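You operate a simulated robot arm through the tools that you are given. There is no shell and no other tool. Be economical: measure what you need, move in short steps, check, and stop when the job is done.

You are at the controls of a simulated two-armed robot. One attempt, no reset.

## Task
Add about 80 ml of milk to the potatoes, mash them smooth and put the lid on.
Fine: hold the saucepan while you mash; jug back, masher upright in the speckled bowl.

Only the result counts: the job must be done as asked and must still hold three seconds after the hand-in. Knocking over, shifting, dropping, spilling or breaking anything else fails it. Lids that push on must go on centred and level and be pressed home; caps that screw on are set level and turned clockwise until they are tight.

## Robot
Two 6-joint arms with two-finger parallel grippers on one trunk that stands fixed in place. Base frame: the origin is at the foot of the trunk, x ahead of it, y to its left, z up; the work surface is at about z = 0.9. Lengths are in m, angles in rad, forces in N, time in s.
The left shoulder is at [0.02, 0.148, 0.841], the right one opposite. With the tool pointing down near the work surface each hand reaches from about 0.28 to 0.9 m from the base axis, measured 20 degrees to its own side. Payload 4.4 kg a hand.
Tool frame (each hand has its own): the origin (TCP) lies between the finger pads and is the grasp point; the fingertips stand 0.023 m ahead of it; z points along the fingers, y is the line along which they close. The gripper opens to 0.094 m. The fingers are 0.038 m wide and 0.01 m thick; the gripper's body (0.054 by 0.096 m) begins 0.039 m behind the TCP.
Orientation is told as [roll, pitch, yaw] about the base's x, y, z axes, in that order, counted from this pose: with the fingers straight down and closing along the base's y, the tool's x points along the base's -x, its y along +y and its z along -z.

## Interface
- The arms move only by the tool move_arm. It takes "left_plan", "right_plan" or both (then of equal length, played together; a hand with none holds still); each is a list that holds one entry, the list of rows, each a list of 7 numbers: the shift along the tool's x, y, z in m, then the turn, a rotation vector about the tool's x, y, z in rad, then the opening, from 0 (shut) to 1 (fully open). In form: [[[tx, ty, tz, wx, wy, wz, claw], ...]]. A call has 1 to 12 rows; each row shifts and turns the commanded pose from where the row before left it, along the tool's axes as they then stand. Each row takes 0.2 s and may step no farther than 0.05 m and 0.15 rad from the row before; otherwise, or with a gripper value out of range, the whole call is refused. A pose out of reach is approached as far as the arm can. The call stops where the force on the tool passes 40 N (or 10 N more than at its start, if that is more) or the arm is blocked; 0.2 s more then pass. Each finger travels about 0.045 m/s and halts on what it meets, pressing with about 29 N; the grip force reading is that of the motor and also rises with nothing between the fingers. The clock runs only during rows and for 0.2 s after the last one: add rows that do not move to give the fingers time. It gives the time, the measured TCP pose, the force on the tool (base axes), the opening and the grip force at its end, in the units of the frame above (readings bear some noise).
- Cameras (640 x 400 px; columns grow to the right, rows downward): "scene" is fixed at [0.0508, -0.0138, 1.5211]; the picture's right is [-0.22, -0.98, 0.00], its down [-0.41, 0.09, -0.91] and it looks along [0.89, -0.20, -0.42] (base axes); focal length 308 px, centre (320, 200). "left" rides on the left gripper at [-0.039, 0, -0.044] in its tool frame; the picture's right is [0.00, -1.00, 0.00], its down [0.97, 0.00, -0.24] and it looks along [0.24, 0.00, 0.97] (tool axes); focal length 218 px, centre (320, 200). "right" rides on the right gripper at [-0.039, 0, -0.044] in its tool frame; the picture's right is [0.00, -1.00, 0.00], its down [0.97, 0.00, -0.24] and it looks along [0.24, 0.00, 0.97] (tool axes); focal length 218 px, centre (320, 200).
- get_image(camera): a new picture of that camera. No time passes.
- pixel_to_xyz(camera, pixels): for up to 12 pixels [column, row] of the newest picture of that camera ("zoom" is the newest enlarged one), the place [x, y, z] in the base frame of the surface seen there, good to about 0.002 m, but the place of the scene camera against the robot may be out by one fixed shift of up to 0.018 m in any direction. No time passes.
- enlarge(camera, box): a new picture of the part [left, top, right, bottom] of that camera's present view, enlarged. No time passes.
- finish_job(): hands the job in; it is judged then, once.

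Keep the steps short. Do not move on a guess: measure, check each grasp and each placing, and mend mistakes. In all there are 80 turns and 64 pictures (those below and enlarged ones count). Leave the grippers open and the arms clear of the work at the hand-in unless told otherwise, and finish with a single line.

The tools are called after ">>>" as name(argument=value, ...) on one line, values as JSON. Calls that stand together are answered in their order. move_arm: Moves the arms, as the interface text tells. Its arguments: {"type":"object","properties":{"left_plan":{"type":"array"},"right_plan":{"type":"array"}},"required":[]} The other tools are called the same way: get_image (camera) takes a picture; pixel_to_xyz (camera, pixels) gives the place of the surface under pixels of a picture; enlarge (camera, box) takes an enlarged picture of a part of a camera's view; finish_job () hands the job in.

At the start:

```text
time: 0.0
left_position: [0.5224, 0.0866, 1.3615]
left_ee_rot: [-0.001, -0.001, -0.183]
left_force: [1.1, -0.1, -0.9]
left_width: 0.0941
left_gripper_force: 0.1
right_position: [0.4522, -0.2775, 1.4194]
right_ee_rot: [-0.001, 0.001, -0.185]
right_force: [0.3, 0.4, 0.0]
right_width: 0.0937
right_gripper_force: 0.0
```

scene: 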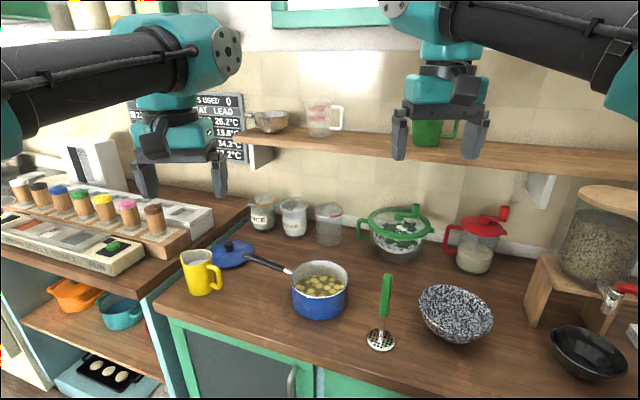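
right: 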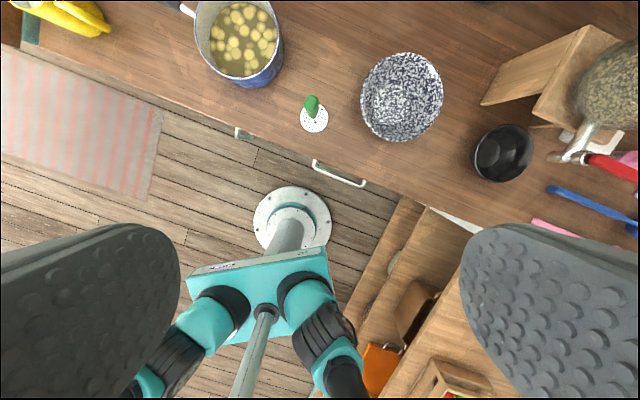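
left: 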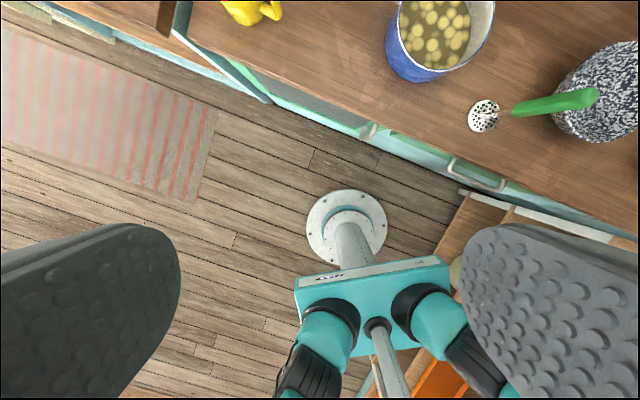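

I'll start by looking closely at the jug, pan, lid, masher and bowl.

>>> enlarge(camera="scene", box=[160, 220, 360, 345])

>>> enlarge(camera="scene", box=[340, 190, 540, 360])

>>> pixel_to_xyz(camera="scene", pixels=[[197, 254], [200, 293], [218, 275], [232, 243], [230, 262], [265, 263], [288, 272], [320, 268], [320, 315], [386, 280], [380, 345], [455, 310]])

```text
3.20 times, centred on (260, 282) of scene
```

zoom: 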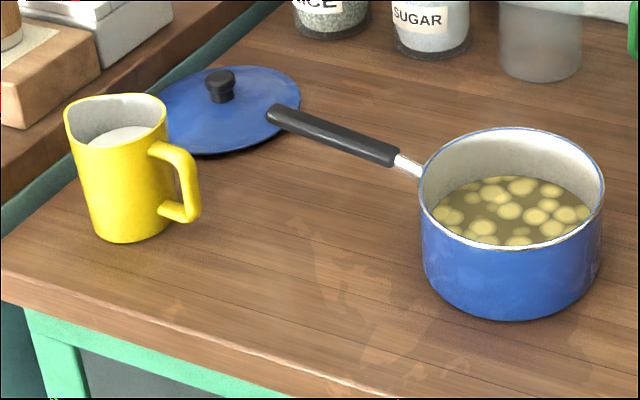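

```text
2.35 times, centred on (440, 275) of scene
```

zoom: 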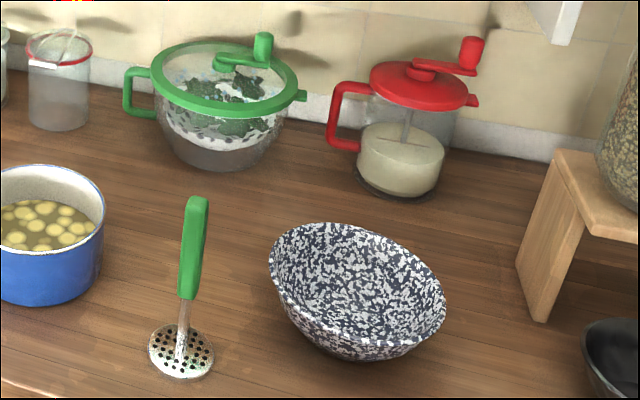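

```text
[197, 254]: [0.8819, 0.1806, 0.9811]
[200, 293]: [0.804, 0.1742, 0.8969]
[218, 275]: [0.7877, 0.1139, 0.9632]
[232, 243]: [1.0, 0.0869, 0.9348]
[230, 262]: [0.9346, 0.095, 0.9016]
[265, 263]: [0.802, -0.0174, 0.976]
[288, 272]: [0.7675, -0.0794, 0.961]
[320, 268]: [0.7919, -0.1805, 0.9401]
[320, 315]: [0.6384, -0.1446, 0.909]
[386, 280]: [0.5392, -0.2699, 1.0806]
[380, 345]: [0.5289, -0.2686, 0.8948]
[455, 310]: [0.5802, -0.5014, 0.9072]
```

>>> enlarge(camera="scene", box=[170, 235, 250, 300])

```text
6.15 times, centred on (210, 268) of scene
```

zoom: 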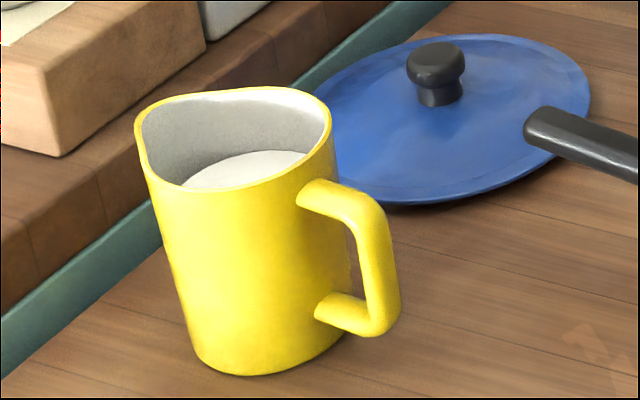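

>>> pixel_to_xyz(camera="zoom", pixels=[[435, 48], [438, 95], [330, 170], [585, 90], [480, 37], [400, 203], [137, 125], [330, 110], [240, 165], [385, 260], [330, 190], [355, 325]])

>>> pixel_to_xyz(camera="scene", pixels=[[295, 273], [347, 277], [320, 263], [318, 291], [252, 258], [280, 268], [270, 266], [388, 276], [380, 318], [422, 290], [490, 328], [455, 335]])

```text
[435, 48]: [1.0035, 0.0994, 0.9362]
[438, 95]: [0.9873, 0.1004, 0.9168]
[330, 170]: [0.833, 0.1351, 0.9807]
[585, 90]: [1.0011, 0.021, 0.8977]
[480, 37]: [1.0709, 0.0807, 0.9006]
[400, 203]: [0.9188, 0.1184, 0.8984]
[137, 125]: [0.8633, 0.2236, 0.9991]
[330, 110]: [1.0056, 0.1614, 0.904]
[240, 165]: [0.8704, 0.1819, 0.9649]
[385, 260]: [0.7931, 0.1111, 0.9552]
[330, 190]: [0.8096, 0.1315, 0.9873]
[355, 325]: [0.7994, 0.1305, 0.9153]
```

```text
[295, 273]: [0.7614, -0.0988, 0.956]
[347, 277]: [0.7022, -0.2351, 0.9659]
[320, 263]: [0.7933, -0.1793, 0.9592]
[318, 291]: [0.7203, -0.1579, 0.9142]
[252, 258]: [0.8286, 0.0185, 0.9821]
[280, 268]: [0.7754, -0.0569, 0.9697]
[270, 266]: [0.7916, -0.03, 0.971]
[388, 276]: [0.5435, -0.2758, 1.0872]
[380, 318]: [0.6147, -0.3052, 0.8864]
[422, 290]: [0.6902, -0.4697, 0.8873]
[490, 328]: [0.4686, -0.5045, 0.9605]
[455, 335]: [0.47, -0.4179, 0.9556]
```

The jug spout faces away from the pan and its handle faces the robot and right. The right hand suits the jug. I'll swing the left hand clear and bring the right one towards the jug.

>>> move_arm(left_plan=[[[0.0158, 0.0395, 0, 0, 0, 0, 1], [0.0158, 0.0395, 0, 0, 0, 0, 1], [0.0158, 0.0395, 0, 0, 0, 0, 1], [0.0158, 0.0395, 0, 0, 0, 0, 1], [0.0158, 0.0395, 0, 0, 0, 0, 1], [0.0158, 0.0395, 0, 0, 0, 0, 1], [0, 0, 0, 0, 0, 0, 1], [0, 0, 0, 0, 0, 0, 1], [0, 0, 0, 0, 0, 0, 1], [0, 0, 0, 0, 0, 0, 1]]], right_plan=[[[-0.0199, 0.02845, 0.0289, 0, 0, 0, 1], [-0.0199, 0.02845, 0.0289, 0, 0, 0, 1], [-0.0199, 0.02845, 0.0289, 0, 0, 0, 1], [-0.0199, 0.02845, 0.0289, 0, 0, 0, 1], [-0.0199, 0.02845, 0.0289, 0, 0, 0, 1], [-0.0199, 0.02845, 0.0289, 0, 0, 0, 1], [-0.0199, 0.02845, 0.0289, 0, 0, 0, 1], [-0.0199, 0.02845, 0.0289, 0, 0, 0, 1], [-0.0199, 0.02845, 0.0289, 0, 0, 0, 1], [-0.0199, 0.02845, 0.0289, 0, 0, 0, 1]]])

>>> move_arm(right_plan=[[[0, 0, 0, 0, 0, -0.1494, 1], [0, 0, 0, 0, 0, -0.1494, 1], [0, 0, 0, 0, 0, -0.1494, 1], [0, 0, 0, 0, 0, -0.1494, 1], [0, 0, 0, 0, 0, -0.1494, 1], [0, 0, 0, 0, 0, -0.1494, 1], [0, 0, 0, 0, 0, -0.1494, 1], [0, 0, 0, 0, 0, -0.1494, 1]]])

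>>> move_arm(right_plan=[[[0, 0, 0, 0, -0.131, 0, 1], [0, 0, 0, 0, -0.131, 0, 1], [0, 0, 0, 0, -0.131, 0, 1], [0, 0, 0, 0, -0.131, 0, 1], [0, 0, 0, 0, -0.131, 0, 1], [0, 0, 0, 0, -0.131, 0, 1]]])

>>> get_image(camera="right")

>>> get_image(camera="scene")

```text
time: 2.2
left_position: [0.4734, 0.3357, 1.3618]
left_ee_rot: [0.0, -0.003, -0.185]
left_force: [-0.7, -0.6, 1.0]
left_width: 0.0938
left_gripper_force: 0.1
right_position: [0.7003, -0.0371, 1.1299]
right_ee_rot: [0.002, -0.001, -0.184]
right_force: [-0.8, 0.7, 0.3]
right_width: 0.0941
right_gripper_force: 0.0
```

```text
time: 4.0
left_position: [0.4743, 0.3364, 1.3613]
left_ee_rot: [-0.001, -0.001, -0.186]
left_force: [0.3, 0.7, 0.3]
left_width: 0.0938
left_gripper_force: 0.1
right_position: [0.7005, -0.0354, 1.1302]
right_ee_rot: [0.0, -0.001, 1.012]
right_force: [0.8, -0.3, -0.7]
right_width: 0.0942
right_gripper_force: 0.1
```

```text
time: 5.4
left_position: [0.475, 0.3368, 1.3628]
left_ee_rot: [-0.002, -0.002, -0.184]
left_force: [0.0, 0.7, -0.1]
left_width: 0.0943
left_gripper_force: 0.1
right_position: [0.7012, -0.0354, 1.1318]
right_ee_rot: [-0.002, -0.788, 1.012]
right_force: [0.1, 0.9, -0.2]
right_width: 0.0943
right_gripper_force: 0.1
```

```text
57 pictures are left
```

right: 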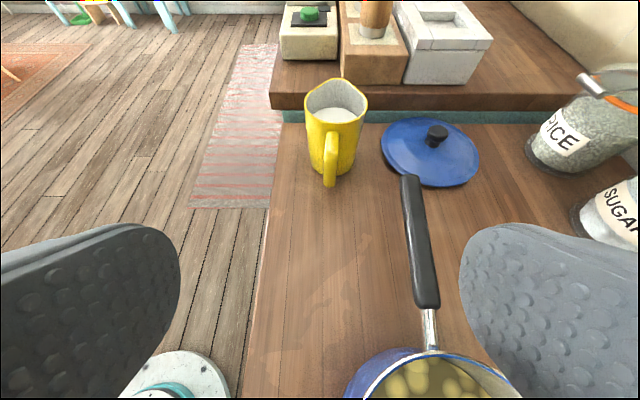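

```text
56 pictures are left
```

scene: 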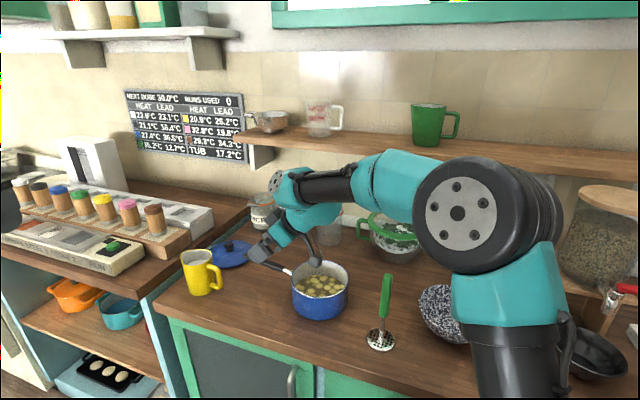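

The handle is aligned with the hand. I'll enlarge the view and measure the jug, the lid and the pan handle.

>>> enlarge(camera="right", box=[280, 70, 400, 200])

>>> pixel_to_xyz(camera="right", pixels=[[437, 130], [437, 143], [382, 153], [478, 153], [430, 120], [445, 186], [330, 140], [329, 180], [410, 182], [430, 300], [430, 318], [430, 350]])

```text
3.08 times, centred on (340, 135) of right
```

zoom: 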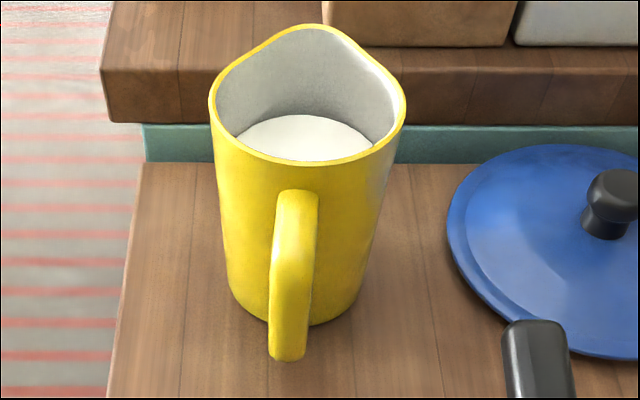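

```text
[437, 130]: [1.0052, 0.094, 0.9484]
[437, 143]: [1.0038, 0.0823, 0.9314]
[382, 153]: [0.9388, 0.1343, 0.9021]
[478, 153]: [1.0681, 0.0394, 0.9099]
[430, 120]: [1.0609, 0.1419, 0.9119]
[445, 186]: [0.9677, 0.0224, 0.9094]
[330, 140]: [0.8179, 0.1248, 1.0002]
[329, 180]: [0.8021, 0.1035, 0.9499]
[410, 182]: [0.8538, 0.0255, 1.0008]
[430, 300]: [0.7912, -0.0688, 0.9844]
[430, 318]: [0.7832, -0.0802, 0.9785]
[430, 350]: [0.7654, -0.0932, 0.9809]
```

>>> pixel_to_xyz(camera="zoom", pixels=[[298, 200], [296, 225], [292, 260], [288, 340], [288, 358], [320, 27], [213, 100], [402, 105], [300, 160], [300, 135], [300, 322], [320, 300]])

```text
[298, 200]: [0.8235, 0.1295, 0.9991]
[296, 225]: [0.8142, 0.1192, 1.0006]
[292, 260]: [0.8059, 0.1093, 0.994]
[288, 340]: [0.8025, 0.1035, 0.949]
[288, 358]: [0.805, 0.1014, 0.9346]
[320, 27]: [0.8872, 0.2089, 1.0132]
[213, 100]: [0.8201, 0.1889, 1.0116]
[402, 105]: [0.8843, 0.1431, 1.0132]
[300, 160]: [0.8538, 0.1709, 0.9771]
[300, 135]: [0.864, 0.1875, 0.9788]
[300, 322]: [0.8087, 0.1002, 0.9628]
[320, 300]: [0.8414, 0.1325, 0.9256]
```

The jug axis is at about 0.90 rad and the rim is at z 1.013. The milk is at 0.978 and the handle bar is near (0.806, 0.108). I'll correct the yaw and close in to a pre-grasp point.

>>> move_arm(right_plan=[[[0, 0, 0, 0.078, 0, 0.0776, 1], [-0.0024, 0.0017, 0.0353, 0, 0, 0, 1], [-0.0024, 0.0017, 0.0353, 0, 0, 0, 1], [-0.0024, 0.0017, 0.0353, 0, 0, 0, 1], [-0.0023, 0.0017, 0.0353, 0, 0, 0, 1]]])

>>> get_image(camera="right")

```text
time: 6.6
left_position: [0.4738, 0.3366, 1.3626]
left_ee_rot: [-0.001, -0.003, -0.183]
left_force: [-0.6, 0.0, 0.0]
left_width: 0.094
left_gripper_force: 0.0
right_position: [0.761, 0.0535, 1.0387]
right_ee_rot: [0.0, -0.787, 0.9]
right_force: [-0.4, -1.4, 1.2]
right_width: 0.0939
right_gripper_force: 0.1
```

```text
54 pictures are left
```

right: 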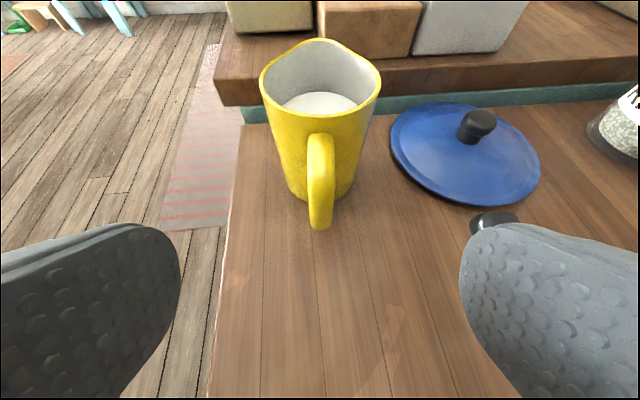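

>>> pixel_to_xyz(camera="right", pixels=[[320, 140], [320, 160], [320, 180], [320, 210], [320, 224], [308, 200], [332, 200], [320, 41], [261, 82], [380, 84], [320, 103], [320, 95]])

```text
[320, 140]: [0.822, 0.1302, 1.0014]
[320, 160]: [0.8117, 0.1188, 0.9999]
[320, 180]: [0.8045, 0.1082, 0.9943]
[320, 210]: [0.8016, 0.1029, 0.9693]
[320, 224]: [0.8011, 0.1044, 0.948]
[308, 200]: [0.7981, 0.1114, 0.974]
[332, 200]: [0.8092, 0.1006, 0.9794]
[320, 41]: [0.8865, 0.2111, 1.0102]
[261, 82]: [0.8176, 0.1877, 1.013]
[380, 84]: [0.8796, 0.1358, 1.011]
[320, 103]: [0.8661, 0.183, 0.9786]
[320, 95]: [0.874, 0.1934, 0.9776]
```

The handle is dead ahead, centred on column 320. I'll advance 0.10 m and close.

>>> move_arm(right_plan=[[[0, -0.0005, 0.0255, 0, 0, 0, 1], [0, -0.0005, 0.0255, 0, 0, 0, 1], [0, -0.0005, 0.025, 0, 0, 0, 1], [0, 0, 0.025, 0, 0, 0, 1], [0, 0, 0, 0, 0, 0, 0.0], [0, 0, 0, 0, 0, 0, 0.0], [0, 0, 0, 0, 0, 0, 0.0], [0, 0, 0, 0, 0, 0, 0.0], [0, 0, 0, 0, 0, 0, 0.0], [0, 0, 0, 0, 0, 0, 0.0], [0, 0, 0, 0, 0, 0, 0.0]]])

>>> get_image(camera="right")

```text
time: 9.0
left_position: [0.4753, 0.3368, 1.3622]
left_ee_rot: [-0.003, -0.003, -0.184]
left_force: [-0.4, -0.4, 0.0]
left_width: 0.0942
left_gripper_force: 0.1
right_position: [0.8084, 0.1101, 0.9671]
right_ee_rot: [0.0, -0.789, 0.901]
right_force: [0.1, 1.0, -0.5]
right_width: 0.0183
right_gripper_force: 28.8
```

```text
53 pictures are left
```

right: 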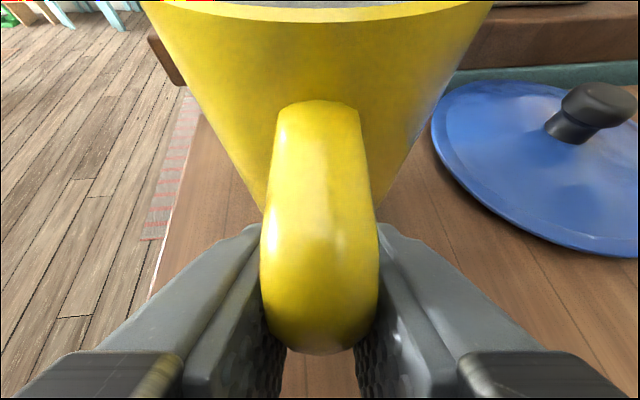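

It has a firm grip on the handle, at width 0.018. I'll lift gently straight up and check.

>>> move_arm(right_plan=[[[-0.007, 0, -0.007, 0, 0, 0, 0], [-0.007, 0, -0.007, 0, 0, 0, 0], [-0.007, 0, -0.007, 0, 0, 0, 0], [0, 0, 0, 0, 0, 0, 0], [0, 0, 0, 0, 0, 0, 0]]])

>>> enlarge(camera="scene", box=[160, 220, 360, 345])

```text
time: 10.2
left_position: [0.474, 0.3355, 1.3623]
left_ee_rot: [0.0, 0.001, -0.184]
left_force: [-1.1, 0.1, -0.1]
left_width: 0.094
left_gripper_force: 0.1
right_position: [0.8066, 0.1085, 0.9949]
right_ee_rot: [-0.001, -0.784, 0.9]
right_force: [-1.2, 0.0, -6.2]
right_width: 0.0182
right_gripper_force: 29.1
```

```text
3.20 times, centred on (260, 282) of scene
```

zoom: 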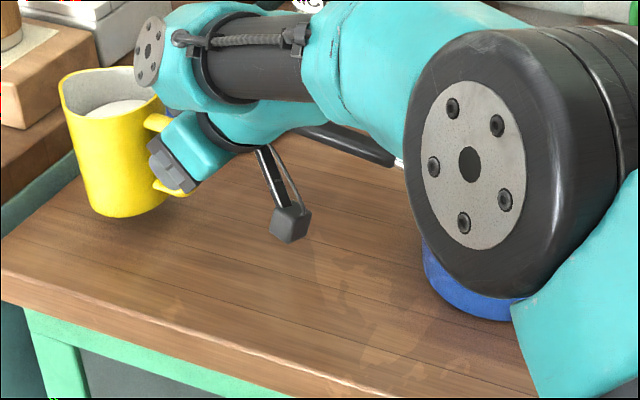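

The jug hangs upright, weighing about 6 N. I'll lift it clear of everything and use the left camera to measure the pan.

>>> move_arm(right_plan=[[[-0.0142, 0, -0.0142, 0, 0, 0, 0], [-0.0142, 0, -0.0142, 0, 0, 0, 0], [-0.0142, 0, -0.0142, 0, 0, 0, 0], [-0.0142, 0, -0.0142, 0, 0, 0, 0], [-0.0142, 0, -0.0142, 0, 0, 0, 0], [-0.0142, 0, -0.0142, 0, 0, 0, 0], [-0.0142, 0, -0.0142, 0, 0, 0, 0], [0, 0, 0, 0, 0, 0, 0]]])

>>> get_image(camera="left")

>>> get_image(camera="scene")

```text
time: 12.0
left_position: [0.4744, 0.3369, 1.3623]
left_ee_rot: [-0.001, 0.0, -0.186]
left_force: [0.1, 0.7, 0.1]
left_width: 0.0938
left_gripper_force: 0.1
right_position: [0.807, 0.1091, 1.1371]
right_ee_rot: [0.0, -0.785, 0.9]
right_force: [0.6, 0.9, -6.1]
right_width: 0.0179
right_gripper_force: 28.9
```

```text
51 pictures are left
```

left: 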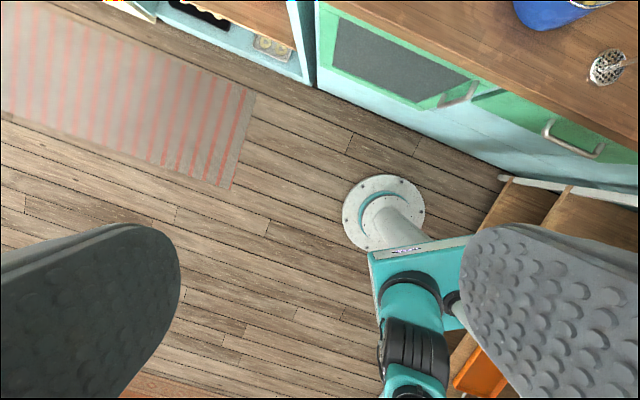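

```text
50 pictures are left
```

scene: 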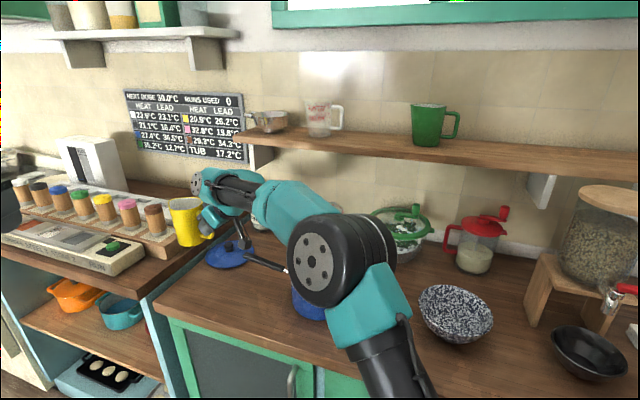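

Jug lifted. I'll carry it in a straight line to the near-right side of the pan, staying above z 1.07.

>>> move_arm(right_plan=[[[0.0242, -0.0096, -0.0243, 0, 0, 0, 0], [0.0242, -0.0096, -0.0243, 0, 0, 0, 0], [0.0242, -0.0096, -0.0243, 0, 0, 0, 0], [0.0242, -0.0096, -0.0243, 0, 0, 0, 0], [0.0242, -0.0096, -0.0243, 0, 0, 0, 0], [0.0242, -0.0096, -0.0243, 0, 0, 0, 0], [0.0242, -0.0096, -0.0243, 0, 0, 0, 0], [0.0242, -0.0096, -0.0243, 0, 0, 0, 0], [0.0242, -0.0096, -0.0243, 0, 0, 0, 0], [0.0242, -0.0096, -0.0243, 0, 0, 0, 0], [0.0242, -0.0096, -0.0243, 0, 0, 0, 0], [0.0242, -0.0096, -0.0243, 0, 0, 0, 0]]])

>>> get_image(camera="scene")

```text
time: 14.6
left_position: [0.4742, 0.3359, 1.363]
left_ee_rot: [-0.001, 0.0, -0.186]
left_force: [-1.0, 0.8, 0.3]
left_width: 0.094
left_gripper_force: 0.2
right_position: [0.6416, -0.2876, 1.1371]
right_ee_rot: [0.0, -0.786, 0.9]
right_force: [0.3, 0.8, -5.3]
right_width: 0.0179
right_gripper_force: 29.4
```

```text
49 pictures are left
```

scene: 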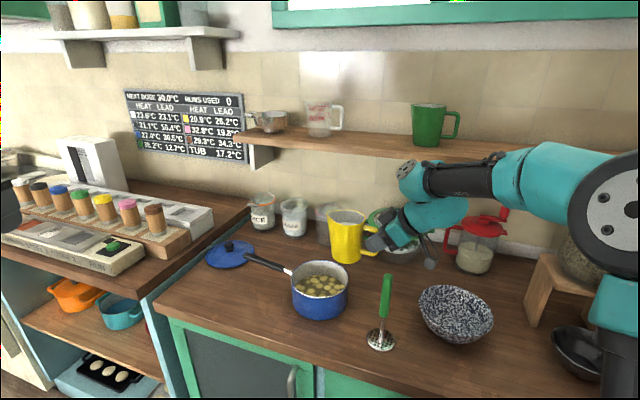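

The jug is poised beside the pan. I'll bring the left hand over as an observer.

>>> move_arm(left_plan=[[[-0.0219, -0.0386, 0.0075, 0, 0, 0, 1], [-0.0219, -0.0386, 0.0075, 0, 0, 0, 1], [-0.0219, -0.0386, 0.0075, 0, 0, 0, 1], [-0.0219, -0.0386, 0.0075, 0, 0, 0, 1], [-0.0219, -0.0386, 0.0075, 0, 0, 0, 1], [-0.0219, -0.0386, 0.0075, 0, 0, 0, 1], [-0.0219, -0.0386, 0.0075, 0, 0, 0, 1], [-0.0219, -0.0386, 0.0075, 0, 0, 0, 1]]])

>>> get_image(camera="left")

```text
time: 16.4
left_position: [0.5875, 0.0013, 1.3042]
left_ee_rot: [-0.002, -0.002, -0.184]
left_force: [-1.0, 0.1, -0.4]
left_width: 0.0941
left_gripper_force: 0.1
right_position: [0.6405, -0.2862, 1.1366]
right_ee_rot: [0.0, -0.787, 0.899]
right_force: [-0.3, 1.1, -5.2]
right_width: 0.0179
right_gripper_force: 29.0
```

```text
48 pictures are left
```

left: 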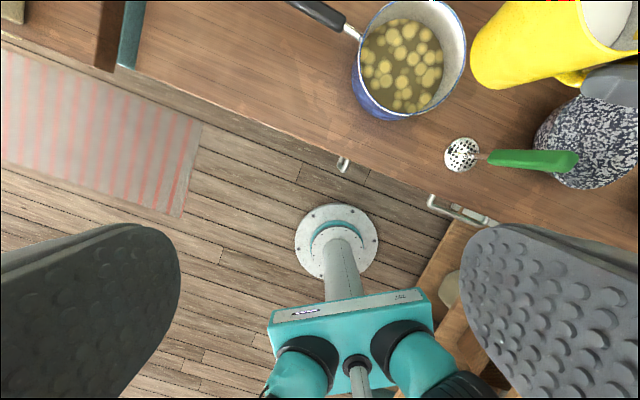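

>>> pixel_to_xyz(camera="left", pixels=[[361, 38], [360, 85], [380, 113], [410, 117], [440, 100], [464, 60], [465, 35], [400, 65], [400, 40], [461, 152], [530, 160], [577, 163]])

>>> pixel_to_xyz(camera="left", pixels=[[446, 8], [370, 18], [459, 22], [610, 15], [600, 35], [638, 48], [580, 8], [545, 130], [590, 190], [530, 150], [560, 152], [560, 170]])

```text
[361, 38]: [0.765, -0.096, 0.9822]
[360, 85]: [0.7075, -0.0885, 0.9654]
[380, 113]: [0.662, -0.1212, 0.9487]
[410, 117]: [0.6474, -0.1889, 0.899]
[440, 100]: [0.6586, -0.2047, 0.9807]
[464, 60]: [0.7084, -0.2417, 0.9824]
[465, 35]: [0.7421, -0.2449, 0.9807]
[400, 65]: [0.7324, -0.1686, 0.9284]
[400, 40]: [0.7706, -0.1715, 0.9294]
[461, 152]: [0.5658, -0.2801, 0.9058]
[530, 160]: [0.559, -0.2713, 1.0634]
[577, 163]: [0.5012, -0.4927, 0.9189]
```

```text
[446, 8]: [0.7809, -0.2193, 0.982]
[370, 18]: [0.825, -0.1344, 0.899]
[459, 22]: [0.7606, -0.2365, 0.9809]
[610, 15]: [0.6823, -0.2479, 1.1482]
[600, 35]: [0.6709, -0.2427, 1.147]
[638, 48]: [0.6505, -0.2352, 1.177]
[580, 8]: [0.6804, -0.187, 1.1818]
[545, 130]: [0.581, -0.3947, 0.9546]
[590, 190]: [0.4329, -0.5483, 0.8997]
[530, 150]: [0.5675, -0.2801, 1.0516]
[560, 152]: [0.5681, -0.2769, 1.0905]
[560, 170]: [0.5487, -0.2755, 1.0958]
```

The pan centre is at about (0.727, -0.166), with rim radius 0.079 and rim z 0.981. The spout sits above it. I'll tilt slowly to about 37° first, which is barely the start of pouring.

>>> move_arm(right_plan=[[[0, 0, 0, 0, 0.08, 0, 0], [0, 0, 0, 0, 0.08, 0, 0], [0, 0, 0, 0, 0.08, 0, 0], [0, 0, 0, 0, 0.08, 0, 0], [0, 0, 0, 0, 0.08, 0, 0], [0, 0, 0, 0, 0.08, 0, 0], [0, 0, 0, 0, 0.08, 0, 0], [0, 0, 0, 0, 0.08, 0, 0], [0, 0, 0, 0, 0, 0, 0]]])

>>> get_image(camera="left")

>>> enlarge(camera="scene", box=[260, 180, 460, 325])

```text
time: 18.4
left_position: [0.5888, -0.0008, 1.3038]
left_ee_rot: [-0.002, -0.003, -0.186]
left_force: [-0.3, 0.2, -0.4]
left_width: 0.0941
left_gripper_force: 0.1
right_position: [0.6422, -0.286, 1.1376]
right_ee_rot: [-0.001, -0.146, 0.901]
right_force: [0.7, 0.3, -5.7]
right_width: 0.018
right_gripper_force: 29.5
```

```text
47 pictures are left
```

left: 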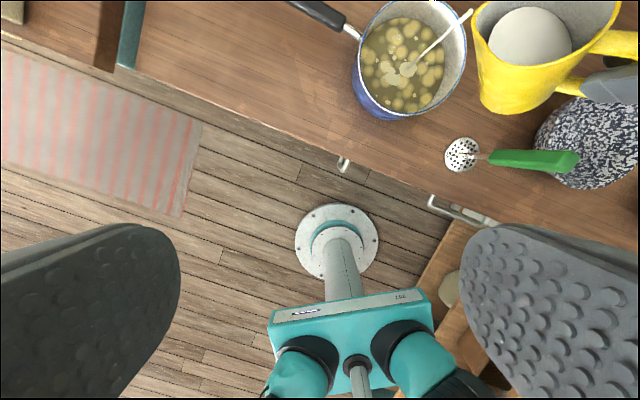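

```text
2.76 times, centred on (360, 252) of scene
```

zoom: 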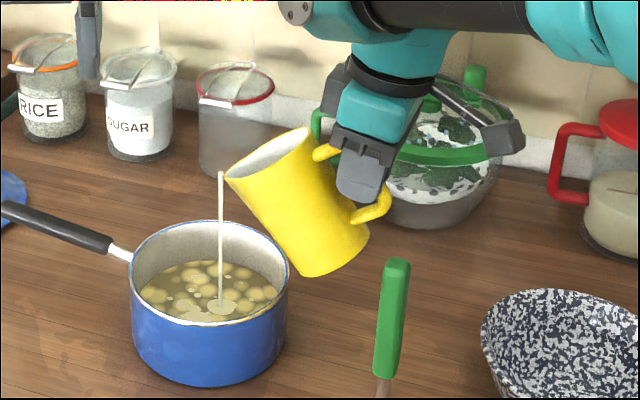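

Milk is landing in the pan. I'll measure its surface in the jug, then hold a moment.

>>> pixel_to_xyz(camera="left", pixels=[[500, 40], [530, 35], [560, 40], [530, 15], [530, 60], [478, 8], [409, 69], [440, 45]])

>>> move_arm(right_plan=[[[0, 0, 0, 0, 0, 0, 0], [0, 0, 0, 0, 0, 0, 0], [0, 0, 0, 0, 0, 0, 0]]])

>>> get_image(camera="left")

>>> pixel_to_xyz(camera="left", pixels=[[500, 40], [530, 35], [560, 40], [530, 15], [530, 60], [478, 8], [409, 69], [440, 45]])

```text
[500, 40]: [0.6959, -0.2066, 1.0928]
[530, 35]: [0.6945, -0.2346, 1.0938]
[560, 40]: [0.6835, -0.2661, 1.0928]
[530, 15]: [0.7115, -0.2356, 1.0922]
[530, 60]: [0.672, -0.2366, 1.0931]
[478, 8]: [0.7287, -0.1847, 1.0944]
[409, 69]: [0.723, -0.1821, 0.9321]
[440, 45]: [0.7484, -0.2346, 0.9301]
```

```text
time: 19.2
left_position: [0.5881, -0.0014, 1.3028]
left_ee_rot: [-0.002, 0.0, -0.186]
left_force: [0.2, -0.1, -0.2]
left_width: 0.094
left_gripper_force: 0.1
right_position: [0.6414, -0.2856, 1.1362]
right_ee_rot: [0.002, -0.147, 0.9]
right_force: [0.2, 0.5, -5.3]
right_width: 0.0179
right_gripper_force: 28.8
```

```text
45 pictures are left
```

left: 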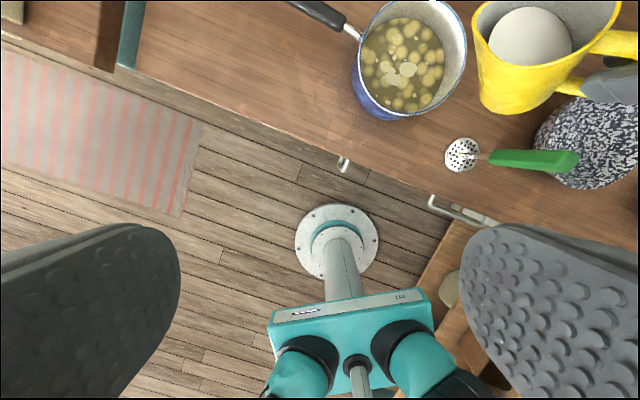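

```text
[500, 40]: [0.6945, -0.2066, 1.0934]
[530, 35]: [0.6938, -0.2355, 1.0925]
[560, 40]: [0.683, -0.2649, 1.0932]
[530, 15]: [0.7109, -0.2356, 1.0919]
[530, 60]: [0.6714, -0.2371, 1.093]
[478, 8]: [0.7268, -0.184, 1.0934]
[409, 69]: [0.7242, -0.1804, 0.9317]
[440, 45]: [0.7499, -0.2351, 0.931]
```

The flow has stopped, so the pour settles at each tilt. I'll tilt back upright to measure how far the level dropped and calibrate.

>>> move_arm(right_plan=[[[0, 0, 0, 0, -0.107, 0, 0], [0, 0, 0, 0, -0.107, 0, 0], [0, 0, 0, 0, -0.107, 0, 0], [0, 0, 0, 0, -0.107, 0, 0], [0, 0, 0, 0, -0.107, 0, 0], [0, 0, 0, 0, -0.105, 0, 0], [0, 0, 0, 0, 0, 0, 0], [0, 0, 0, 0, 0, 0, 0]]])

>>> enlarge(camera="left", box=[440, 0, 640, 125])

>>> pixel_to_xyz(camera="zoom", pixels=[[560, 40], [540, 60], [580, 60], [540, 90], [520, 30], [600, 80], [620, 120], [520, 110]])

```text
time: 21.0
left_position: [0.588, 0.0005, 1.3023]
left_ee_rot: [-0.003, 0.001, -0.185]
left_force: [0.1, 0.1, -0.9]
left_width: 0.094
left_gripper_force: 0.0
right_position: [0.6412, -0.2856, 1.1371]
right_ee_rot: [0.0, -0.786, 0.901]
right_force: [0.2, 0.0, -5.8]
right_width: 0.0182
right_gripper_force: 28.8
```

```text
3.20 times, centred on (540, 62) of left
```

zoom: 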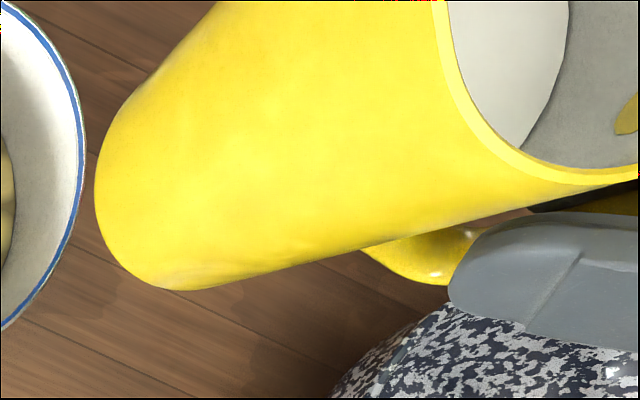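

```text
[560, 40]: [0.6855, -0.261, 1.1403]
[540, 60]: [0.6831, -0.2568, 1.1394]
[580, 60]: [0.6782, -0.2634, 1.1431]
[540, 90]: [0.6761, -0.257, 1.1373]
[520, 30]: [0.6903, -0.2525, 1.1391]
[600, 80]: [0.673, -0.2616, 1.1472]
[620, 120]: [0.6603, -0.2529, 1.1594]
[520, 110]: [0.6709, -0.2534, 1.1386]
```

The level dropped about 8.5–9 mm, which is roughly 36 ml. For 80 ml I need about 19.5 mm in total, so I'll tilt to about 0.74 rad, hold, tilt back and re-measure.

>>> move_arm(right_plan=[[[0, 0, 0, 0, 0.11, 0, 0], [0, 0, 0, 0, 0.11, 0, 0], [0, 0, 0, 0, 0.11, 0, 0], [0, 0, 0, 0, 0.11, 0, 0], [0, 0, 0, 0, 0.11, 0, 0], [0, 0, 0, 0, 0.06, 0, 0], [0, 0, 0, 0, 0.05, 0, 0], [0, 0, 0, 0, 0.04, 0, 0], [0, 0, 0, 0, 0.04, 0, 0], [0, 0, 0, 0, 0, 0, 0], [0, 0, 0, 0, 0, 0, 0], [0, 0, 0, 0, 0, 0, 0]]])

>>> move_arm(right_plan=[[[0, 0, 0, 0, 0, 0, 0], [0, 0, 0, 0, 0, 0, 0], [0, 0, 0, 0, -0.12, 0, 0], [0, 0, 0, 0, -0.12, 0, 0], [0, 0, 0, 0, -0.12, 0, 0], [0, 0, 0, 0, -0.12, 0, 0], [0, 0, 0, 0, -0.12, 0, 0], [0, 0, 0, 0, -0.07, 0, 0], [0, 0, 0, 0, -0.07, 0, 0], [0, 0, 0, 0, 0, 0, 0], [0, 0, 0, 0, 0, 0, 0]]])

>>> enlarge(camera="left", box=[340, 0, 640, 187])

>>> pixel_to_xyz(camera="left", pixels=[[615, 12], [609, 19], [605, 20], [605, 28], [602, 9], [597, 5], [596, 20], [603, 33], [610, 5], [400, 60], [430, 50]])

```text
time: 23.6
left_position: [0.5894, -0.0001, 1.3035]
left_ee_rot: [-0.001, 0.002, -0.185]
left_force: [-0.1, 1.6, -0.1]
left_width: 0.094
left_gripper_force: 0.1
right_position: [0.6416, -0.2852, 1.1369]
right_ee_rot: [-0.001, -0.047, 0.901]
right_force: [0.5, 0.2, -5.0]
right_width: 0.0179
right_gripper_force: 28.7
```

```text
time: 26.0
left_position: [0.5885, -0.0008, 1.3027]
left_ee_rot: [-0.003, -0.001, -0.185]
left_force: [0.7, -0.4, -1.0]
left_width: 0.0938
left_gripper_force: 0.0
right_position: [0.6409, -0.2865, 1.136]
right_ee_rot: [0.001, -0.787, 0.901]
right_force: [0.2, -0.7, -5.6]
right_width: 0.018
right_gripper_force: 28.9
```

```text
2.13 times, centred on (490, 94) of left
```

zoom: 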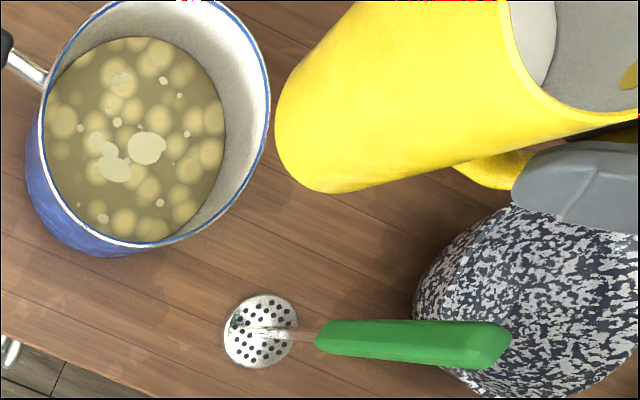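

```text
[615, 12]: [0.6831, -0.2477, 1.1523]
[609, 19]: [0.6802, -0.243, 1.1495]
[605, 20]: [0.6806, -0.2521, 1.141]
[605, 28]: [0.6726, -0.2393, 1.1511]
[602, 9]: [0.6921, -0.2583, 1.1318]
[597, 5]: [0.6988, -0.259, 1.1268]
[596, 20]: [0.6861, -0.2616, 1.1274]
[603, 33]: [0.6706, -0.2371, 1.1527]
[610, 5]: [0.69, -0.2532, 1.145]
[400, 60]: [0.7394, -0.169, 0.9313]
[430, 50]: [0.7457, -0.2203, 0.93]
```

The milk is now about 19.5 mm lower, so about 80 ml is poured. I'll retract the left hand, then carry the jug back along the same path.

>>> move_arm(left_plan=[[[0.0219, 0.0386, -0.0075, 0, 0, 0, 1], [0.0219, 0.0386, -0.0075, 0, 0, 0, 1], [0.0219, 0.0386, -0.0075, 0, 0, 0, 1], [0.0219, 0.0386, -0.0075, 0, 0, 0, 1], [0.0219, 0.0386, -0.0075, 0, 0, 0, 1], [0.0219, 0.0386, -0.0075, 0, 0, 0, 1], [0.0219, 0.0386, -0.0075, 0, 0, 0, 1], [0.0219, 0.0386, -0.0075, 0, 0, 0, 1]]])

>>> move_arm(right_plan=[[[-0.0242, 0.0096, 0.0243, 0, 0, 0, 0], [-0.0242, 0.0096, 0.0243, 0, 0, 0, 0], [-0.0242, 0.0096, 0.0243, 0, 0, 0, 0], [-0.0242, 0.0096, 0.0243, 0, 0, 0, 0], [-0.0242, 0.0096, 0.0243, 0, 0, 0, 0], [-0.0242, 0.0096, 0.0243, 0, 0, 0, 0], [-0.0242, 0.0096, 0.0243, 0, 0, 0, 0], [-0.0242, 0.0096, 0.0243, 0, 0, 0, 0], [-0.0242, 0.0096, 0.0243, 0, 0, 0, 0], [-0.0242, 0.0096, 0.0243, 0, 0, 0, 0], [-0.0242, 0.0096, 0.0243, 0, 0, 0, 0], [-0.0242, 0.0096, 0.0243, 0, 0, 0, 0]]])

```text
time: 27.8
left_position: [0.4749, 0.3366, 1.3633]
left_ee_rot: [-0.002, 0.001, -0.189]
left_force: [0.2, -0.8, 0.2]
left_width: 0.094
left_gripper_force: 0.1
right_position: [0.6412, -0.2863, 1.1368]
right_ee_rot: [0.001, -0.788, 0.898]
right_force: [-0.3, -0.2, -5.6]
right_width: 0.0183
right_gripper_force: 29.1
```

```text
time: 30.4
left_position: [0.4734, 0.3361, 1.3639]
left_ee_rot: [-0.003, -0.001, -0.185]
left_force: [0.4, -0.3, -0.5]
left_width: 0.094
left_gripper_force: 0.1
right_position: [0.807, 0.108, 1.138]
right_ee_rot: [0.0, -0.788, 0.9]
right_force: [0.4, -0.9, -4.4]
right_width: 0.0179
right_gripper_force: 29.1
```

Back above the starting spot. I'll lower it, slowly at the end.

>>> move_arm(right_plan=[[[0.0142, 0, 0.0142, 0, 0, 0, 0], [0.0142, 0, 0.0142, 0, 0, 0, 0], [0.0142, 0, 0.0142, 0, 0, 0, 0], [0.0142, 0, 0.0142, 0, 0, 0, 0], [0.0142, 0, 0.0142, 0, 0, 0, 0], [0.0142, 0, 0.0142, 0, 0, 0, 0], [0.0142, 0, 0.0142, 0, 0, 0, 0], [0.0064, 0, 0.0064, 0, 0, 0, 0], [0.0064, 0, 0.0064, 0, 0, 0, 0], [0.0035, 0, 0.0035, 0, 0, 0, 0], [0, 0, 0, 0, 0, 0, 0]]])

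>>> move_arm(right_plan=[[[0.0014, 0, 0.0014, 0, 0, 0, 0], [0.0014, 0, 0.0014, 0, 0, 0, 0], [0, 0, 0, 0, 0, 0, 0]]])

>>> enlarge(camera="scene", box=[160, 220, 320, 320])

```text
time: 32.8
left_position: [0.4742, 0.3374, 1.3635]
left_ee_rot: [-0.003, -0.001, -0.184]
left_force: [0.4, 0.2, -0.2]
left_width: 0.0936
left_gripper_force: 0.0
right_position: [0.8063, 0.1091, 0.9729]
right_ee_rot: [0.0, -0.788, 0.903]
right_force: [0.4, 0.2, -5.6]
right_width: 0.0181
right_gripper_force: 29.0
```

```text
time: 33.6
left_position: [0.4747, 0.3371, 1.3625]
left_ee_rot: [-0.001, 0.0, -0.185]
left_force: [0.2, -0.5, 0.2]
left_width: 0.094
left_gripper_force: 0.1
right_position: [0.8062, 0.1085, 0.9697]
right_ee_rot: [0.001, -0.787, 0.899]
right_force: [-0.4, -0.9, -5.0]
right_width: 0.0182
right_gripper_force: 28.2
```

```text
4.00 times, centred on (240, 270) of scene
```

zoom: 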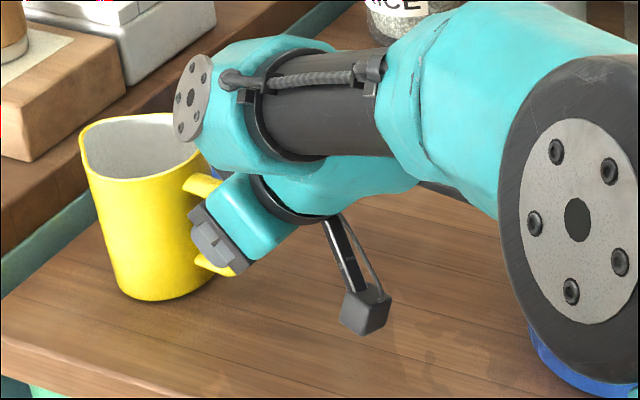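

Still carrying the full weight (z -5). I'll go down in 1 mm steps until the load transfers.

>>> move_arm(right_plan=[[[0.0008, 0, 0.0008, 0, 0, 0, 0], [0.0007, 0, 0.0007, 0, 0, 0, 0], [0, 0, 0, 0, 0, 0, 0]]])

>>> move_arm(right_plan=[[[0.0007, 0, 0.0007, 0, 0, 0, 0], [0, 0, 0, 0, 0, 0, 0]]])

```text
time: 34.4
left_position: [0.4738, 0.3372, 1.3634]
left_ee_rot: [-0.003, 0.0, -0.184]
left_force: [-0.4, -0.8, 0.2]
left_width: 0.0941
left_gripper_force: 0.0
right_position: [0.8081, 0.1092, 0.9665]
right_ee_rot: [0.0, -0.787, 0.902]
right_force: [-0.5, 0.8, -4.9]
right_width: 0.018
right_gripper_force: 28.9
```

```text
time: 35.0
left_position: [0.4736, 0.3365, 1.3631]
left_ee_rot: [-0.003, -0.002, -0.185]
left_force: [0.2, 0.1, -0.9]
left_width: 0.0943
left_gripper_force: 0.0
right_position: [0.8071, 0.1081, 0.9665]
right_ee_rot: [0.0, -0.788, 0.901]
right_force: [-2.6, 0.0, 1.0]
right_width: 0.0178
right_gripper_force: 29.4
```

The load has transferred, so the jug is down. I'll open, back straight out and check the milk level.

>>> move_arm(right_plan=[[[0, 0, 0, 0, 0, 0, 1], [0, 0, 0, 0, 0, 0, 1], [0, 0, 0, 0, 0, 0, 1], [0, 0, 0, 0, 0, 0, 1], [0, 0, 0, 0, 0, 0, 1], [0, 0, -0.02, 0, 0, 0, 1], [0, 0, -0.03, 0, 0, 0, 1], [0, 0, -0.04, 0, 0, 0, 1], [0, 0, -0.03, 0, 0, 0, 1]]])

>>> get_image(camera="right")

>>> pixel_to_xyz(camera="right", pixels=[[320, 85], [310, 85], [320, 95], [320, 41], [320, 210], [261, 82], [380, 84], [320, 80], [480, 120], [465, 165]])

```text
time: 37.0
left_position: [0.4744, 0.3371, 1.3628]
left_ee_rot: [-0.002, 0.0, -0.184]
left_force: [-0.4, 0.8, 0.0]
left_width: 0.0941
left_gripper_force: 0.1
right_position: [0.7523, 0.0424, 1.0502]
right_ee_rot: [0.0, -0.785, 0.9]
right_force: [0.1, 0.8, -0.3]
right_width: 0.094
right_gripper_force: 0.1
```

```text
41 pictures are left
```

right: 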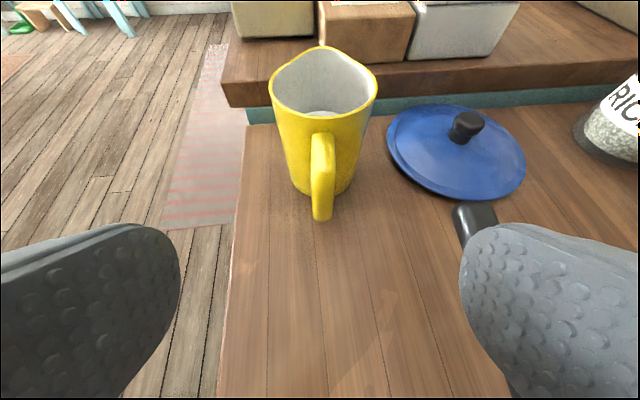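

```text
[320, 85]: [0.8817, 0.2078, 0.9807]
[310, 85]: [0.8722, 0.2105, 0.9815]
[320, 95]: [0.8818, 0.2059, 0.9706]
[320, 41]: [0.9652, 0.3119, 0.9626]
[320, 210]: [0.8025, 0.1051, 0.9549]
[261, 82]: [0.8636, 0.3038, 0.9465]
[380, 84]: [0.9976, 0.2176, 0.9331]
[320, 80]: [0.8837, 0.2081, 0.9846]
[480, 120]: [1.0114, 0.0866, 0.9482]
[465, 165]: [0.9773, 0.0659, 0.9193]
```

>>> enlarge(camera="right", box=[260, 40, 540, 215])

>>> pixel_to_xyz(camera="right", pixels=[[320, 112], [315, 113], [325, 113], [320, 114], [322, 49], [271, 88], [376, 88], [466, 115], [462, 138], [387, 145], [524, 155], [470, 198]])

```text
2.29 times, centred on (400, 128) of right
```

zoom: 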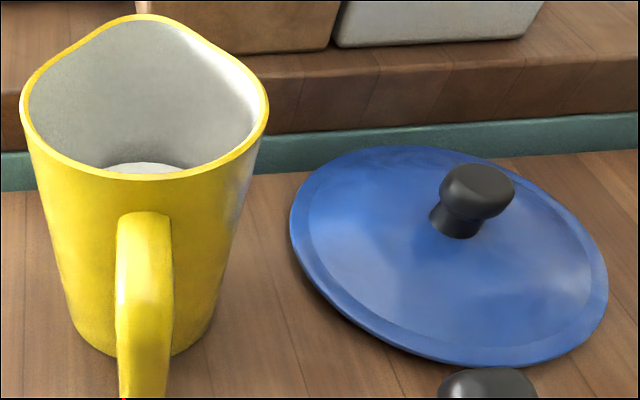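

```text
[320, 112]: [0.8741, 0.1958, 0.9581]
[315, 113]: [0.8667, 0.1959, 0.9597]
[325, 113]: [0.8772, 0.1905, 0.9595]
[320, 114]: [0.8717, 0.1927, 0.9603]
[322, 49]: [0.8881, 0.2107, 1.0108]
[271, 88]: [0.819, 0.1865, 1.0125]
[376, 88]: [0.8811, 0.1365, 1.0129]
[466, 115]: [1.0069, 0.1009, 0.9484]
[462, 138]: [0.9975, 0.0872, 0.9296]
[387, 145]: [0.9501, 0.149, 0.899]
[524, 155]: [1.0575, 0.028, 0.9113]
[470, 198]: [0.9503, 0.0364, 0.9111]
```

The level is 0.9593 against 0.978 before, an 18.7 mm drop or about 77 ml, which is fine. The jug is back on its spot. Next I'll raise the right hand, straighten it and go above the masher.

>>> move_arm(right_plan=[[[-0.035, 0, -0.035, 0, 0, 0, 1], [-0.035, 0, -0.035, 0, 0, 0, 1], [-0.035, 0, -0.035, 0, 0, 0, 1], [-0.035, 0, -0.035, 0, 0, 0, 1], [0, 0, 0, 0, 0.131, 0, 1], [0, 0, 0, 0, 0.131, 0, 1], [0, 0, 0, 0, 0.131, 0, 1], [0, 0, 0, 0, 0.131, 0, 1], [0, 0, 0, 0, 0.131, 0, 1], [0, 0, 0, 0, 0.131, 0, 1]]])

>>> move_arm(right_plan=[[[0, 0, 0, 0, 0, 0.15, 1], [0, 0, 0, 0, 0, 0.15, 1], [0, 0, 0, 0, 0, 0.15, 1], [0, 0, 0, 0, 0, 0.15, 1], [0, 0, 0, 0, 0, 0.15, 1], [0, 0, 0, 0, 0, 0.15, 1]]])

>>> move_arm(right_plan=[[[0.0258, -0.0369, 0, 0, 0, 0, 1], [0.0258, -0.0369, 0, 0, 0, 0, 1], [0.0258, -0.0369, 0, 0, 0, 0, 1], [0.0258, -0.0369, 0, 0, 0, 0, 1], [0.0258, -0.0369, 0, 0, 0, 0, 1], [0.0258, -0.0369, 0, 0, 0, 0, 1], [0.0258, -0.0369, 0, 0, 0, 0, 1], [0.0258, -0.0369, 0, 0, 0, 0, 1], [0.0258, -0.0369, 0, 0, 0, 0, 1]]])

>>> get_image(camera="right")

```text
time: 39.2
left_position: [0.4737, 0.3364, 1.3635]
left_ee_rot: [-0.002, -0.002, -0.185]
left_force: [-0.2, -0.5, 0.0]
left_width: 0.0939
left_gripper_force: 0.0
right_position: [0.7266, 0.031, 1.2318]
right_ee_rot: [0.0, 0.0, 0.899]
right_force: [-0.2, -0.1, 0.2]
right_width: 0.0941
right_gripper_force: 0.2
right hand out of reach, approached as far as the arm can: row 9, 10
```

```text
time: 40.6
left_position: [0.4748, 0.3379, 1.3636]
left_ee_rot: [-0.001, -0.001, -0.186]
left_force: [-0.2, -0.8, 0.3]
left_width: 0.0943
left_gripper_force: 0.1
right_position: [0.7279, 0.0323, 1.229]
right_ee_rot: [0.001, -0.001, -0.003]
right_force: [-0.1, -0.2, -0.8]
right_width: 0.0942
right_gripper_force: 0.0
```

```text
time: 42.6
left_position: [0.4745, 0.3375, 1.3637]
left_ee_rot: [-0.001, 0.0, -0.184]
left_force: [1.2, 1.0, -0.1]
left_width: 0.0939
left_gripper_force: 0.1
right_position: [0.494, -0.2997, 1.2292]
right_ee_rot: [0.0, -0.001, 0.001]
right_force: [0.7, 1.4, -0.4]
right_width: 0.0939
right_gripper_force: 0.1
```

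```text
39 pictures are left
```

right: 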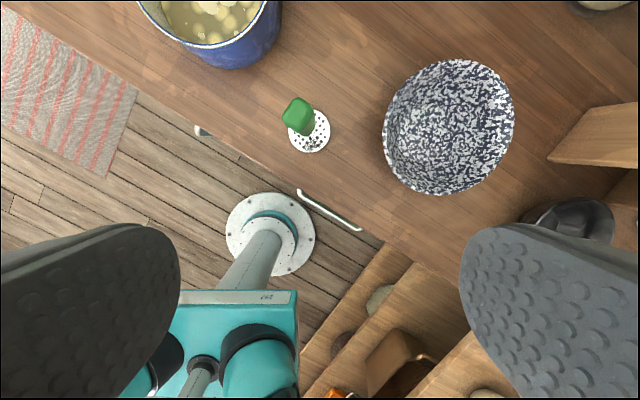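

Good view of the masher from above and of the bowl. I'll enlarge and measure.

>>> enlarge(camera="right", box=[270, 80, 350, 165])

>>> pixel_to_xyz(camera="zoom", pixels=[[200, 90], [240, 125], [175, 130], [215, 180], [260, 110], [140, 160], [290, 170], [270, 270], [170, 330], [390, 250], [260, 350], [330, 150]])

>>> pixel_to_xyz(camera="right", pixels=[[385, 130], [513, 115], [470, 61], [435, 193], [400, 85], [500, 165], [448, 127], [430, 127], [465, 127], [448, 105], [448, 150], [448, 165]])

```text
4.71 times, centred on (310, 122) of right
```

zoom: 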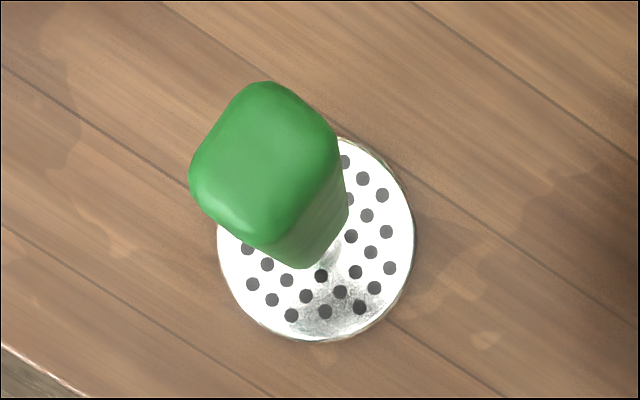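

```text
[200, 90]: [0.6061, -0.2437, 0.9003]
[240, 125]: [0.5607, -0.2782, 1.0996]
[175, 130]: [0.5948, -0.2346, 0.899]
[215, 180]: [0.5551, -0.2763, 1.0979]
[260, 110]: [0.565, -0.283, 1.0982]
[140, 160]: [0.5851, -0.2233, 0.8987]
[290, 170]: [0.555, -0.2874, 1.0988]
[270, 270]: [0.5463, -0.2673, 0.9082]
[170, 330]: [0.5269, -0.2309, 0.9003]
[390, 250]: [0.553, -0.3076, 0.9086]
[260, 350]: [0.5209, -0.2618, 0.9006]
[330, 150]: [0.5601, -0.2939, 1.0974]
```

```text
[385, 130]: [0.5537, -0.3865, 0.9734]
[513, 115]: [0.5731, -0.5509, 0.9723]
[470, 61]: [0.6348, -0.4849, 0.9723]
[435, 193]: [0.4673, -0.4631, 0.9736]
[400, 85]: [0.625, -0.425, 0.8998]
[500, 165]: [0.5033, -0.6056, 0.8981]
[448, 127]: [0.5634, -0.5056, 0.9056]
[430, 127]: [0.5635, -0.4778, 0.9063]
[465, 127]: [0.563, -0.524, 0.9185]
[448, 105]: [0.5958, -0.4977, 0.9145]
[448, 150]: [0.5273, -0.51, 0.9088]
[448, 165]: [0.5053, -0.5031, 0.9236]
```

The masher handle is square, about 0.02 m, with its top centre at (0.556, -0.283, 1.098) and its faces turned about 49°. I'll move over it, yaw to match and descend to just above.

>>> move_arm(right_plan=[[[-0.031, 0.0082, 0, 0, 0, 0, 1], [-0.0315, 0.0083, 0, 0, 0, 0, 1], [0, 0, 0, 0, 0, -0.1433, 1], [0, 0, 0, 0, 0, -0.1433, 1], [0, 0, 0, 0, 0, -0.1433, 1], [0, 0, 0, 0, 0, -0.1433, 1], [0, 0, 0, 0, 0, -0.1433, 1], [0, 0, 0, 0, 0, -0.1433, 1], [0, 0, 0.045, 0, 0, 0, 1], [0, 0, 0.045, 0, 0, 0, 1]]])

>>> get_image(camera="right")

```text
time: 44.8
left_position: [0.4738, 0.337, 1.3626]
left_ee_rot: [-0.002, -0.001, -0.186]
left_force: [0.2, 0.3, -0.3]
left_width: 0.0939
left_gripper_force: 0.1
right_position: [0.5593, -0.285, 1.1385]
right_ee_rot: [-0.001, -0.002, 0.861]
right_force: [-0.4, -0.8, 0.0]
right_width: 0.0942
right_gripper_force: 0.1
```

```text
37 pictures are left
```

right: 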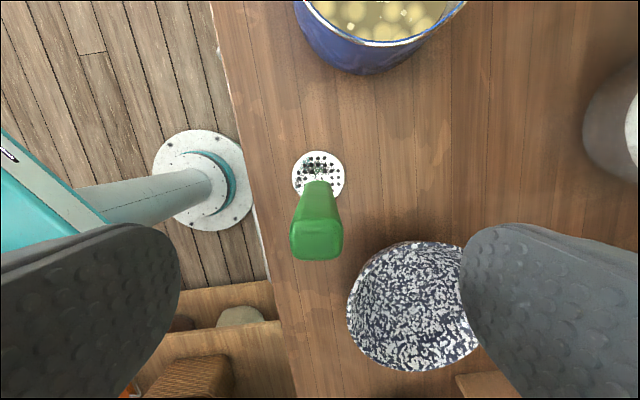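

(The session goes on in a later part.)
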